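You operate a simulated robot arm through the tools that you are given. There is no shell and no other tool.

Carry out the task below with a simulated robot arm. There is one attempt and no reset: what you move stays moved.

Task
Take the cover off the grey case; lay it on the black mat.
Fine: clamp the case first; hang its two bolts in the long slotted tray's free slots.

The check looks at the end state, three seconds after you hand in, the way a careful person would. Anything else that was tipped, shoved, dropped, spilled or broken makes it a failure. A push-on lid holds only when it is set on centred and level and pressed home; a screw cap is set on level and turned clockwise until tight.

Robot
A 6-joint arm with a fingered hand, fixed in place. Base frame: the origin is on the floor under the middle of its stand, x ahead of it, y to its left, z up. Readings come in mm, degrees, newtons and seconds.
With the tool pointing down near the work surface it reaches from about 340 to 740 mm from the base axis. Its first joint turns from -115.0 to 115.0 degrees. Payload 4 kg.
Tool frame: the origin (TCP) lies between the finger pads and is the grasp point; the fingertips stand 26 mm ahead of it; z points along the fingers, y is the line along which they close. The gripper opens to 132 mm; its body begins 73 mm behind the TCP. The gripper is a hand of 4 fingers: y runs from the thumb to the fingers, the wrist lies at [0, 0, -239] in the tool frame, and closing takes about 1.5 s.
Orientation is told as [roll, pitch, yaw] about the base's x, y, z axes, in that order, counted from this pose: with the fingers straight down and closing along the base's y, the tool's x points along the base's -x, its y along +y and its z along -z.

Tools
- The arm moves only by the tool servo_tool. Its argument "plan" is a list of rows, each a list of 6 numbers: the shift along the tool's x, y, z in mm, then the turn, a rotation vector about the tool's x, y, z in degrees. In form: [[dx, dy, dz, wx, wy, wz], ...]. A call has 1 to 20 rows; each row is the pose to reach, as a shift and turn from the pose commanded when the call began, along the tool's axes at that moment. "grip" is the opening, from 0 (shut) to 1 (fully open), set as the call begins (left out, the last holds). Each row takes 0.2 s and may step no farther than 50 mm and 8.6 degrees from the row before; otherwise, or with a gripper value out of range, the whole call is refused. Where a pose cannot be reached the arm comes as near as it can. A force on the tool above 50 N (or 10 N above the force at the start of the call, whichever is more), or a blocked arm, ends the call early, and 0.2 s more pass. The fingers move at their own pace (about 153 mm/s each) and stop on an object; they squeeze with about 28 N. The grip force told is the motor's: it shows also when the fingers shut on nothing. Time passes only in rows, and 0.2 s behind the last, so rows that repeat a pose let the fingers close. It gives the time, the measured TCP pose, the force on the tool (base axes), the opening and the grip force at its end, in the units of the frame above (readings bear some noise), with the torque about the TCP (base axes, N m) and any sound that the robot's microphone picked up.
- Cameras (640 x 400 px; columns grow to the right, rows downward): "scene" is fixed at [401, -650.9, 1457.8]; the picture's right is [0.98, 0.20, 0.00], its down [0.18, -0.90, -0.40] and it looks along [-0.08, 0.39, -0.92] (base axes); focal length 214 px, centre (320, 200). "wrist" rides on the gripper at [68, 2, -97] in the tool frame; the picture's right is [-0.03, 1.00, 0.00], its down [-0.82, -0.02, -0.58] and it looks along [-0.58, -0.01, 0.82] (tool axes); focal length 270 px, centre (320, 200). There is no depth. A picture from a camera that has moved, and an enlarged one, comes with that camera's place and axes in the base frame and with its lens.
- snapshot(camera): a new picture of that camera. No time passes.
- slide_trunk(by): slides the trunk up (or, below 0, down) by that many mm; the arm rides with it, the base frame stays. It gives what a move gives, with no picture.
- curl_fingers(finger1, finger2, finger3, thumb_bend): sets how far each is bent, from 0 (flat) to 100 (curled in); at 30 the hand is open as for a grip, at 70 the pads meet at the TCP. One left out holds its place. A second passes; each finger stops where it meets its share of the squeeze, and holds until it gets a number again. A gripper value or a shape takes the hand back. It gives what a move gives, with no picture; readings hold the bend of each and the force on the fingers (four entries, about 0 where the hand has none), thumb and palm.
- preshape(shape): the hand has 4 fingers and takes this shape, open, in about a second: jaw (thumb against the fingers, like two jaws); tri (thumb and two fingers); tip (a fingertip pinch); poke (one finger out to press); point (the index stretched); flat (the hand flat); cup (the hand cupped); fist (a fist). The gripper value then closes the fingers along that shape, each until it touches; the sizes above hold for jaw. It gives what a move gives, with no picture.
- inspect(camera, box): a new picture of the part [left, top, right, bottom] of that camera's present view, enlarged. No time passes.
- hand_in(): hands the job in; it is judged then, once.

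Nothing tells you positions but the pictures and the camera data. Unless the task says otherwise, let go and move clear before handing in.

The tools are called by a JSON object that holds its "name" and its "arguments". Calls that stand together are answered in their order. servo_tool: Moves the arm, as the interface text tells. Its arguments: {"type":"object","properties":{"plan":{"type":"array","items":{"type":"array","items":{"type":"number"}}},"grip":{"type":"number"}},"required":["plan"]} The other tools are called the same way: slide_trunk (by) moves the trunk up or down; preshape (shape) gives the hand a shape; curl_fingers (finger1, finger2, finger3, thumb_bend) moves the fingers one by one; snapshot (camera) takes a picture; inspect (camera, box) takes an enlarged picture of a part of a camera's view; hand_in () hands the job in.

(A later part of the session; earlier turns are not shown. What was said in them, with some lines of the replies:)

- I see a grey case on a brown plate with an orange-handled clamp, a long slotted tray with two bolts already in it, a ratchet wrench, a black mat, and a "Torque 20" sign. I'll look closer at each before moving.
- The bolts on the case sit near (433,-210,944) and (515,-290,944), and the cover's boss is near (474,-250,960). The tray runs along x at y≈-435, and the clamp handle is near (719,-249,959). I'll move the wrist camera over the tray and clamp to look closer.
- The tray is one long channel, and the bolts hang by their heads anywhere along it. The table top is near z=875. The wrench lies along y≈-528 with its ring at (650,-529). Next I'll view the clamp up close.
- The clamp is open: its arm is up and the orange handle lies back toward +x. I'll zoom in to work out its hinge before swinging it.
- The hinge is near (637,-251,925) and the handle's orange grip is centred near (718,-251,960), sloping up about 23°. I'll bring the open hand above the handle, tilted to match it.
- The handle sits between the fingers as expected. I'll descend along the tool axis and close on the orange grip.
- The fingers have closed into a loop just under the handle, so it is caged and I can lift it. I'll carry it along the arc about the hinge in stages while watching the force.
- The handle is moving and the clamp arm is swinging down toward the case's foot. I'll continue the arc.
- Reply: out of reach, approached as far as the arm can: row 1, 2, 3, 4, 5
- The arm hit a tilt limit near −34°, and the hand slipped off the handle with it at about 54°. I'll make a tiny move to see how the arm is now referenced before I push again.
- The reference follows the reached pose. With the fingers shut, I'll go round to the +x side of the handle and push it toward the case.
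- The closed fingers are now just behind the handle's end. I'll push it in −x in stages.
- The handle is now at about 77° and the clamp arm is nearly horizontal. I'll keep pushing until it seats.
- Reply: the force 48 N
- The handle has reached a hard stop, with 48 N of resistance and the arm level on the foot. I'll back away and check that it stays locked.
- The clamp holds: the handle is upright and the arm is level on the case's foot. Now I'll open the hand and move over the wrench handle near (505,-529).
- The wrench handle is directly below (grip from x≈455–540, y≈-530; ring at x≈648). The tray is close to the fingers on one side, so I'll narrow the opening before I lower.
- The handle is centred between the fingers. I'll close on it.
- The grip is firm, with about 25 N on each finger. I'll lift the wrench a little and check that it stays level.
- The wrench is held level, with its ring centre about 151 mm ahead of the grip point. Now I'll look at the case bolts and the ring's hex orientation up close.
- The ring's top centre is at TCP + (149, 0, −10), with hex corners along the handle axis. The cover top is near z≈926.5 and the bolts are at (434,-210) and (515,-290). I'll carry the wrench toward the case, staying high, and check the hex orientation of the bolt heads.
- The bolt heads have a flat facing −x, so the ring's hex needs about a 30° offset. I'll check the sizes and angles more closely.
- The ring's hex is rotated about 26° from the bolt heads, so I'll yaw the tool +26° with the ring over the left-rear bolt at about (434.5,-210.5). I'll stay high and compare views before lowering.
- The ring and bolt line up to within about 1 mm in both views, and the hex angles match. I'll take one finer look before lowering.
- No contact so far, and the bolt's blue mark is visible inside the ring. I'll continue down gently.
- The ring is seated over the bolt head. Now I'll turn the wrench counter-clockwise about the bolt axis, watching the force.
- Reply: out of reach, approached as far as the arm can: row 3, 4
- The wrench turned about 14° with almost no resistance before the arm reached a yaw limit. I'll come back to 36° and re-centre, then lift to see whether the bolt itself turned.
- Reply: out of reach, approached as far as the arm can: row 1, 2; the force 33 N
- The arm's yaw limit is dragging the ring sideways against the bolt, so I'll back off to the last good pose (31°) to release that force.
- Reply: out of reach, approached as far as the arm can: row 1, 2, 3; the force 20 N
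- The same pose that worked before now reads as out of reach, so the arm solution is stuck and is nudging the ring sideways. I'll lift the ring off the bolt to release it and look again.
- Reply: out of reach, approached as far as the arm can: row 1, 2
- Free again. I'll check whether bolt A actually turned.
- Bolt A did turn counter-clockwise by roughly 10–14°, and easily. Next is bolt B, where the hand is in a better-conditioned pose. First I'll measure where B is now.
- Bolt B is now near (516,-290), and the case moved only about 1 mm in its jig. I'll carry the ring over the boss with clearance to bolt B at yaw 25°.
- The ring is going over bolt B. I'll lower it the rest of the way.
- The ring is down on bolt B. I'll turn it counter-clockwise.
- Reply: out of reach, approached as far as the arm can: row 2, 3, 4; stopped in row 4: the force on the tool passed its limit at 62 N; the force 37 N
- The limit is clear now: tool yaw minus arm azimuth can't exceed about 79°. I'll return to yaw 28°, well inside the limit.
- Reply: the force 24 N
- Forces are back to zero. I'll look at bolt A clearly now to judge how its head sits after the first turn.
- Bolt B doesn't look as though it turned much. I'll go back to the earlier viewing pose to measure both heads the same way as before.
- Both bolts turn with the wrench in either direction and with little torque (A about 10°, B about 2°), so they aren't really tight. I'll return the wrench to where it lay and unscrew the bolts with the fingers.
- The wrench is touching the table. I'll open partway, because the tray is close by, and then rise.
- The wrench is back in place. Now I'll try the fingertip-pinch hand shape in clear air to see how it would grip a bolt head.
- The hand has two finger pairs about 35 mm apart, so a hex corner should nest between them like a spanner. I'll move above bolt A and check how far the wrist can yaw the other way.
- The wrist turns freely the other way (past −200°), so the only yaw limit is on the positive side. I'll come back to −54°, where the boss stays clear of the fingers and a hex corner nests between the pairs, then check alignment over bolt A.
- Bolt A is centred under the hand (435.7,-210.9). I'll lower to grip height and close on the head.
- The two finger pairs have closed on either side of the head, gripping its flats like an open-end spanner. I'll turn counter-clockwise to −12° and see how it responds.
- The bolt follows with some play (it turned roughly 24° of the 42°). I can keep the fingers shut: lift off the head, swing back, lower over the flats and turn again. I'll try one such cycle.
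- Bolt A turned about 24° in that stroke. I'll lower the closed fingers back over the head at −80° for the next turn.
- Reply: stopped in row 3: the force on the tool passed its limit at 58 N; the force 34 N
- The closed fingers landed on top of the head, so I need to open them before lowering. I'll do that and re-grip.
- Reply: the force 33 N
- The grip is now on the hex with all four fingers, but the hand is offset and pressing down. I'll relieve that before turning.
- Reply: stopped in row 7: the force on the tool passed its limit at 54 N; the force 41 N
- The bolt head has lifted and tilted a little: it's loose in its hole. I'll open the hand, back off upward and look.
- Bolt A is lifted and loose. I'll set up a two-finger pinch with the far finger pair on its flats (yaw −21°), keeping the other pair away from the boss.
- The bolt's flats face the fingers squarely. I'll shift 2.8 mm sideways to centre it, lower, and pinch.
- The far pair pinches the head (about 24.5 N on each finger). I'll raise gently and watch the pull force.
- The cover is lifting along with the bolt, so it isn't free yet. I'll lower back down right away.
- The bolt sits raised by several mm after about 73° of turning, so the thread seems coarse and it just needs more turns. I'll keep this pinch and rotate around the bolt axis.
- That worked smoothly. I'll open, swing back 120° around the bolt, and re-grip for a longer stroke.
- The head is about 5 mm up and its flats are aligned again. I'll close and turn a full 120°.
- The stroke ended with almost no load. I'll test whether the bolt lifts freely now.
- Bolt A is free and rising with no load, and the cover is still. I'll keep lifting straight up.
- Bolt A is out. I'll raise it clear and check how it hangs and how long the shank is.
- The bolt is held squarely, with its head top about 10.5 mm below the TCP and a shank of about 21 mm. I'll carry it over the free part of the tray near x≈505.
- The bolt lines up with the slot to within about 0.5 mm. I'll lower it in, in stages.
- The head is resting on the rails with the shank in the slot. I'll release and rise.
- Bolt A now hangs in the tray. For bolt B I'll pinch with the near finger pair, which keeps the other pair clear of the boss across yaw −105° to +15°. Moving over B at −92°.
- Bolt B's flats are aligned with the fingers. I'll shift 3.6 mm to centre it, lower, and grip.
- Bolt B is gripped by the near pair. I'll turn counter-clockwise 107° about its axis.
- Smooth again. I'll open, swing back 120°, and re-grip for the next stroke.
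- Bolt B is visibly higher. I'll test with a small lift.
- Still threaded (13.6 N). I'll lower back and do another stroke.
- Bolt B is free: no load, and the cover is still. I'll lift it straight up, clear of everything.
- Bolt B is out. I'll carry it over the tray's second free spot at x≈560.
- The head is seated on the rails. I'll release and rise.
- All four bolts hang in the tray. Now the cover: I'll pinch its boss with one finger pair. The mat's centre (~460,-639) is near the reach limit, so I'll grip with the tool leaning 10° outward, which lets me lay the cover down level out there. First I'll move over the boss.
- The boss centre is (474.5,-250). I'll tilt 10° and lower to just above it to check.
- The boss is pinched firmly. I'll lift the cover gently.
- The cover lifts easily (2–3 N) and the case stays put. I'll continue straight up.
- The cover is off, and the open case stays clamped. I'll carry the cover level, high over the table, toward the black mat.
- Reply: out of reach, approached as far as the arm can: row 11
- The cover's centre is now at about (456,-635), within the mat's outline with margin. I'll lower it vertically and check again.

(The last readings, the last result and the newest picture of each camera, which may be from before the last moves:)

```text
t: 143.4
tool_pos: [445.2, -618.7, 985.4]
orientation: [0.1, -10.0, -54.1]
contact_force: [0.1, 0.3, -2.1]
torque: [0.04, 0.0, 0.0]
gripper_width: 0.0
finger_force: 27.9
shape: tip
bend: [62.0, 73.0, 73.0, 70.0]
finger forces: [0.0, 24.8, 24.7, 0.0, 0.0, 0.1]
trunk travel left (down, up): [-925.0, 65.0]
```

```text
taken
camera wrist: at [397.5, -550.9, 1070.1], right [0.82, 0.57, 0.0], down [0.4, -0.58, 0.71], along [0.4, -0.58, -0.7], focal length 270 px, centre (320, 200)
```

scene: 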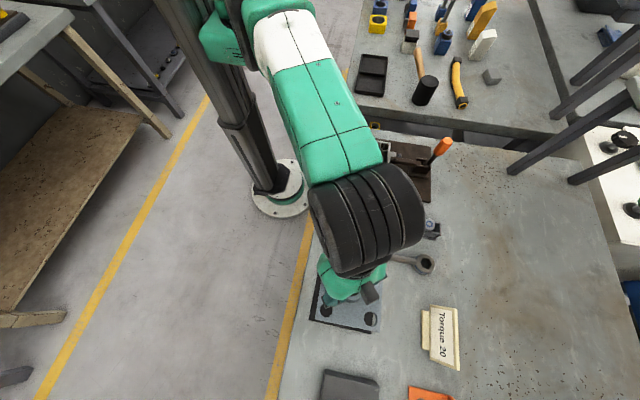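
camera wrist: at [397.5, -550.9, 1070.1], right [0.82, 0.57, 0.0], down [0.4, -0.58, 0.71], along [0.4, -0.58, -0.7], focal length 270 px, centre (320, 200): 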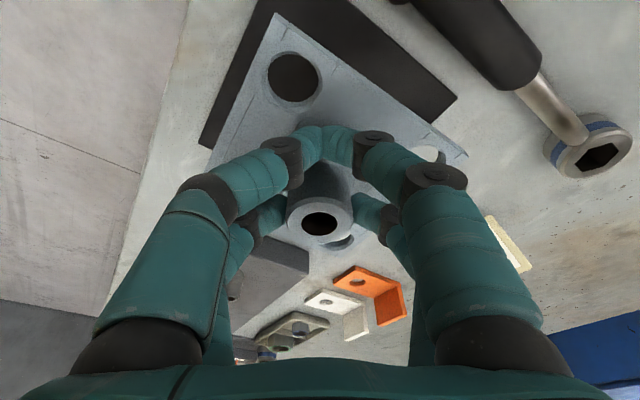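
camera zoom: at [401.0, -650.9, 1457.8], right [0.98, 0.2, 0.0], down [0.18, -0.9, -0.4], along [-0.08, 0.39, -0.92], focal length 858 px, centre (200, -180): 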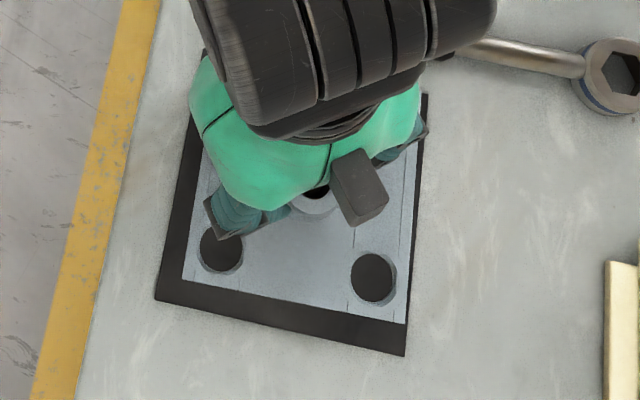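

The cover is inside the mat's edges with 13–20 mm margins all round. I'll lower it to just above the mat, then down slowly to contact.

{"name": "servo_tool", "arguments": {"plan": [[2.6, 0, 14.8, 0, 0, 0], [5.2, 0, 29.5, 0, 0, 0], [7.8, 0, 44.3, 0, 0, 0], [9.2, 0, 52, 0, 0, 0]]}}

{"name": "servo_tool", "arguments": {"plan": [[0.5, 0, 3, 0, 0, 0], [1, 0, 6, 0, 0, 0], [1.5, 0, 8.5, 0, 0, 0]]}}

{"name": "inspect", "arguments": {"camera": "scene", "box": [290, 245, 410, 345]}}

```text
t: 144.4
tool_pos: [445.5, -619.0, 933.1]
orientation: [-0.1, -10.2, -54.1]
contact_force: [-0.6, 0.1, -1.2]
torque: [0.05, 0.05, 0.0]
gripper_width: 0.0
finger_force: 28.4
shape: tip
bend: [62.0, 73.0, 73.0, 70.0]
finger forces: [0.0, 24.7, 24.7, 0.0, 0.0, 0.1]
trunk travel left (down, up): [-925.0, 65.0]
```

```text
t: 145.2
tool_pos: [444.6, -617.9, 925.4]
orientation: [0.1, -10.1, -54.1]
contact_force: [1.4, -0.5, -2.2]
torque: [0.05, 0.04, 0.01]
gripper_width: 0.0
finger_force: 28.2
shape: tip
bend: [62.0, 73.0, 73.0, 70.0]
finger forces: [0.1, 24.7, 24.7, 0.1, 0.0, 0.0]
trunk travel left (down, up): [-925.0, 65.0]
```

```text
4.00 times, centred on (350, 295) of scene
camera zoom: at [401.0, -650.9, 1457.8], right [0.98, 0.2, 0.0], down [0.18, -0.9, -0.4], along [-0.08, 0.39, -0.92], focal length 858 px, centre (200, -180)
```

zoom: 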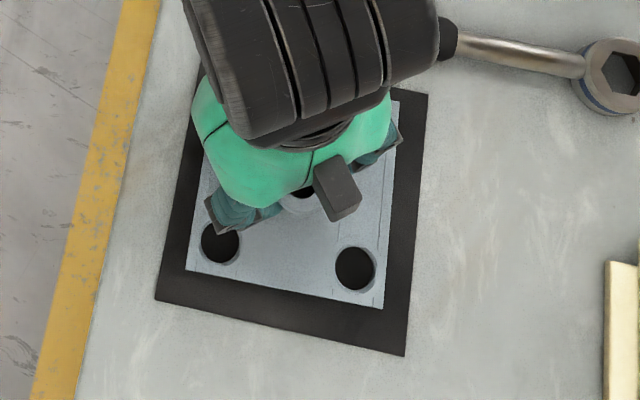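

{"name": "servo_tool", "arguments": {"plan": [[0.3, 0, 1.5, 0, 0, 0], [0.5, 0, 3, 0, 0, 0], [0.8, 0, 4.5, 0, 0, 0]]}}

{"name": "servo_tool", "arguments": {"plan": [[0.2, 0, 1.2, 0, 0, 0], [0.4, 0, 2.4, 0, 0, 0]]}}

```text
t: 146.0
tool_pos: [445.3, -619.5, 920.0]
orientation: [0.0, -10.1, -54.1]
contact_force: [-1.1, 0.2, -1.6]
torque: [0.01, 0.03, -0.02]
gripper_width: 0.2
finger_force: 28.0
shape: tip
bend: [62.0, 73.0, 73.0, 70.0]
finger forces: [0.0, 24.6, 24.7, 0.0, 0.0, 0.0]
trunk travel left (down, up): [-925.0, 65.0]
```

```text
t: 146.6
tool_pos: [445.9, -619.6, 920.1]
orientation: [0.1, -10.1, -54.1]
contact_force: [0.1, 0.5, -1.9]
torque: [0.03, 0.0, -0.01]
gripper_width: 0.2
finger_force: 27.5
shape: tip
bend: [62.0, 73.0, 73.0, 70.0]
finger forces: [0.0, 24.7, 24.7, 0.0, 0.0, 0.0]
trunk travel left (down, up): [-925.0, 65.0]
```

{"name": "servo_tool", "arguments": {"plan": [[0.2, 0, 1.2, 0, 0, 0], [0.4, 0, 2.4, 0, 0, 0], [0.6, 0, 3.6, 0, 0, 0]]}}

{"name": "snapshot", "arguments": {"camera": "wrist"}}

```text
t: 147.4
tool_pos: [446.1, -618.9, 914.9]
orientation: [-0.1, -10.1, -54.1]
contact_force: [0.4, 0.1, -0.6]
torque: [0.0, -0.04, 0.0]
gripper_width: 0.2
finger_force: 28.0
shape: tip
bend: [62.0, 73.0, 73.0, 70.0]
finger forces: [0.0, 25.3, 24.6, 0.0, 0.0, 0.0]
trunk travel left (down, up): [-925.0, 65.0]
```

```text
taken
camera wrist: at [397.7, -550.3, 999.1], right [0.82, 0.57, 0.0], down [0.4, -0.58, 0.71], along [0.4, -0.59, -0.7], focal length 270 px, centre (320, 200)
```

wrist: 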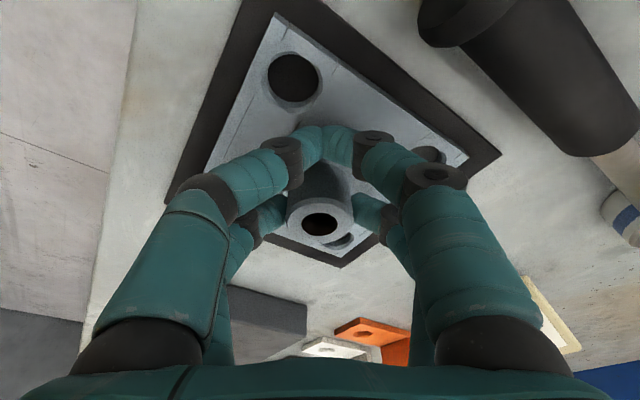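

{"name": "servo_tool", "arguments": {"plan": [[0.1, 0, 0.8, 0, 0, 0], [0.3, 0, 1.6, 0, 0, 0]]}}

{"name": "inspect", "arguments": {"camera": "scene", "box": [290, 245, 410, 345]}}

```text
t: 148.0
tool_pos: [445.8, -618.2, 915.0]
orientation: [-0.1, -10.1, -54.1]
contact_force: [0.0, 1.0, 1.5]
torque: [-0.07, -0.01, 0.02]
gripper_width: 0.0
finger_force: 28.3
shape: tip
bend: [62.0, 73.0, 73.0, 70.0]
finger forces: [0.0, 25.2, 25.4, 0.0, 0.1, 0.1]
trunk travel left (down, up): [-925.0, 65.0]
```

```text
4.00 times, centred on (350, 295) of scene
camera zoom: at [401.0, -650.9, 1457.8], right [0.98, 0.2, 0.0], down [0.18, -0.9, -0.4], along [-0.08, 0.39, -0.92], focal length 858 px, centre (200, -180)
```

zoom: 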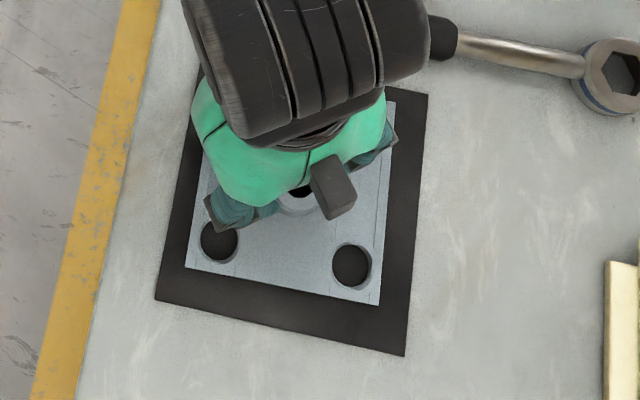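

The cover is resting on the mat. I'll press down 1 mm more to settle it, then release and rise vertically.

{"name": "servo_tool", "arguments": {"plan": [[0.2, 0, 1, 0, 0, 0], [0.2, 0, 1, 0, 0, 0]]}}

{"name": "servo_tool", "arguments": {"plan": [[0, 0, 0, 0, 0, 0], [0, 0, 0, 0, 0, 0], [0, 0, 0, 0, 0, 0], [0, 0, 0, 0, 0, 0], [-2.6, 0, -14.8, 0, 0, 0], [-7, 0, -39.4, 0, 0, 0], [-13, 0, -73.8, 0, 0, 0], [-20, 0, -113, 0, 0, 0]], "grip": 0.5}}

{"name": "snapshot", "arguments": {"camera": "wrist"}}

{"name": "inspect", "arguments": {"camera": "scene", "box": [290, 245, 410, 345]}}

```text
t: 148.6
tool_pos: [446.2, -618.6, 914.4]
orientation: [0.0, -10.1, -54.1]
contact_force: [-1.1, 1.5, 4.7]
torque: [-0.05, -0.05, 0.01]
gripper_width: 0.0
finger_force: 28.1
shape: tip
bend: [62.0, 73.0, 73.0, 70.0]
finger forces: [0.0, 26.5, 26.5, 0.0, 0.0, 0.0]
trunk travel left (down, up): [-925.0, 65.0]
```

```text
t: 150.4
tool_pos: [446.9, -619.0, 1027.0]
orientation: [0.0, -10.1, -54.1]
contact_force: [-0.1, -0.5, 0.5]
torque: [0.04, 0.01, 0.01]
gripper_width: 65.3
finger_force: 0.1
shape: tip
bend: [73.0, 73.0, 73.0, 70.0]
finger forces: [0.1, 0.1, 0.0, 0.0, 0.1, 0.1]
trunk travel left (down, up): [-925.0, 65.0]
```

```text
taken
camera wrist: at [397.7, -549.5, 1111.3], right [0.82, 0.57, 0.0], down [0.4, -0.58, 0.71], along [0.4, -0.59, -0.7], focal length 270 px, centre (320, 200)
```

wrist: 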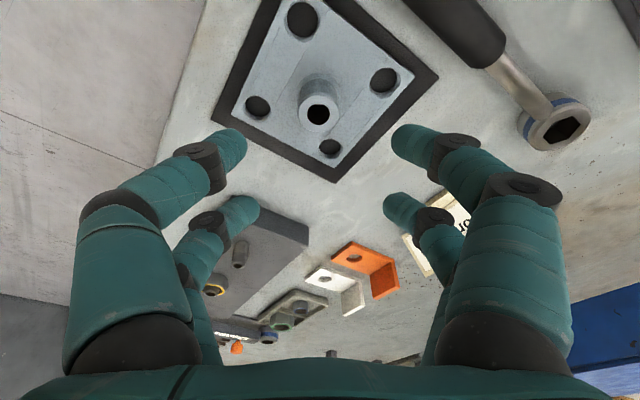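

```text
4.00 times, centred on (350, 295) of scene
camera zoom: at [401.0, -650.9, 1457.8], right [0.98, 0.2, 0.0], down [0.18, -0.9, -0.4], along [-0.08, 0.39, -0.92], focal length 858 px, centre (200, -180)
```

zoom: 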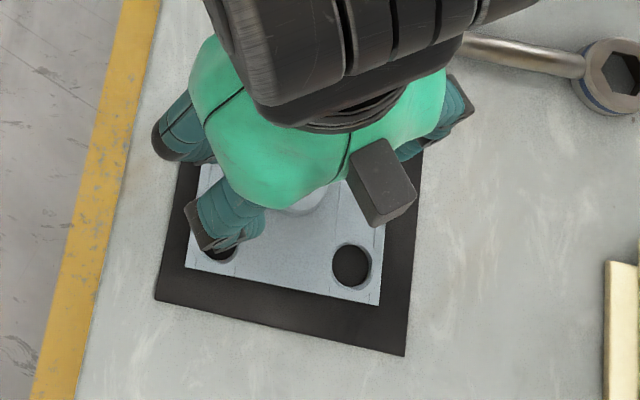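

The cover lies flat and centred on the mat. I'll retreat to a clear spot and check the whole scene.

{"name": "servo_tool", "arguments": {"plan": [[10, 2, -40, 0, 0, 0], [40, 10, -70, 0, 2, 0], [75, 19, -90, 0, 4, 0], [110, 29, -105, 0, 5, 0], [145, 38, -120, 0, 6, 0], [180, 48, -132, 0, 7, 0], [215, 57, -143, 0, 8, 0], [248, 66, -154, 0, 9, 0], [278.5, 74.7, -163.8, 0, 10, 0]]}}

{"name": "snapshot", "arguments": {"camera": "scene"}}

{"name": "inspect", "arguments": {"camera": "scene", "box": [320, 110, 480, 210]}}

{"name": "inspect", "arguments": {"camera": "scene", "box": [300, 190, 460, 290]}}

{"name": "inspect", "arguments": {"camera": "scene", "box": [290, 245, 410, 345]}}

```text
t: 152.4
tool_pos: [329.1, -328.2, 1143.4]
orientation: [0.1, -0.1, -54.2]
contact_force: [-0.2, 0.4, -0.3]
torque: [-0.01, 0.02, 0.0]
gripper_width: 65.4
finger_force: 0.2
shape: tip
bend: [73.0, 73.0, 73.0, 70.0]
finger forces: [0.1, 0.0, 0.1, 0.0, 0.0, 0.0]
trunk travel left (down, up): [-925.0, 65.0]
```

```text
taken
```

scene: 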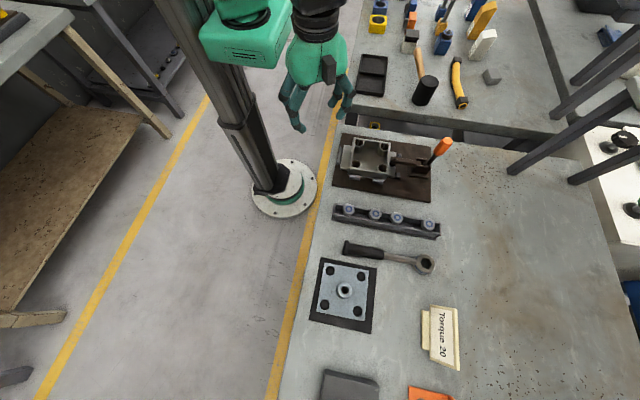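

```text
4.00 times, centred on (400, 160) of scene
camera zoom: at [401.0, -650.9, 1457.8], right [0.98, 0.2, 0.0], down [0.18, -0.9, -0.4], along [-0.08, 0.39, -0.92], focal length 858 px, centre (0, 360)
```

zoom: 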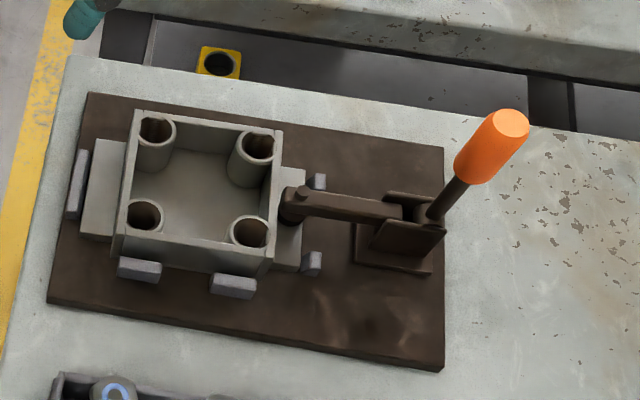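

```text
4.00 times, centred on (380, 240) of scene
camera zoom: at [401.0, -650.9, 1457.8], right [0.98, 0.2, 0.0], down [0.18, -0.9, -0.4], along [-0.08, 0.39, -0.92], focal length 858 px, centre (80, 40)
```

zoom: 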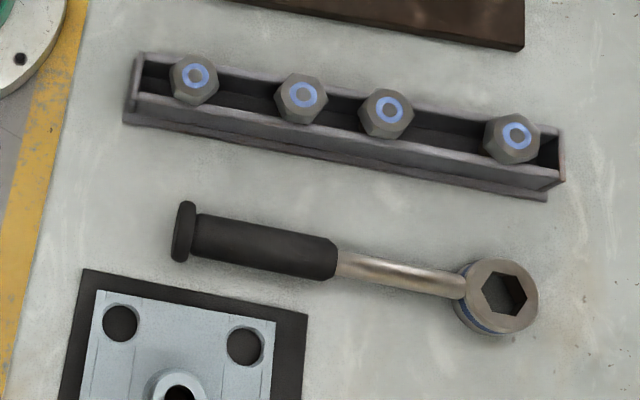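

```text
4.00 times, centred on (350, 295) of scene
camera zoom: at [401.0, -650.9, 1457.8], right [0.98, 0.2, 0.0], down [0.18, -0.9, -0.4], along [-0.08, 0.39, -0.92], focal length 858 px, centre (200, -180)
```

zoom: 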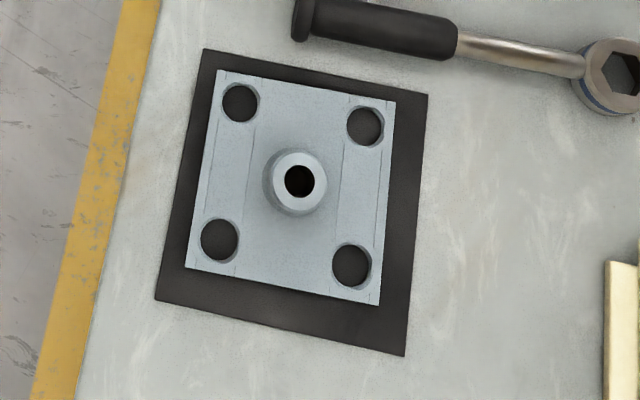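

Final check: the case is open and still clamped, its two bolts hang in the tray between the two that were already there, and the cover lies flat within the mat. The wrench is back in its place, nothing else appears to have moved, and the hand is clear, so I'm handing in.

{"name": "hand_in", "arguments": {}}

```text
The job is handed in.
```

The cover is off the grey case and lies flat on the black mat, inside the mat's edges on all sides. I've handed the job in, but the check hasn't returned a result yet.

- **Clamp:** I closed it on the case's foot before touching the bolts. The handle is upright and the arm still rests on the foot.
- **Bolts:** both are out of the case and hang by their heads in the tray, in the free space between the two bolts already there. The tray is one continuous slot, not separate ones.
- **Wrench:** I tried it first, but the bolts turned easily, so I undid them with the fingers. It is back where it was lying.
- **Case:** it shifted up to about 3 mm inside its locating blocks while I worked the bolts, and in the last pictures it still sits between them. When I pulled too early on the first bolt the cover lifted slightly, so I lowered it again and kept unscrewing.

In the last pictures everything else looks where it started, and the hand is clear of the work.
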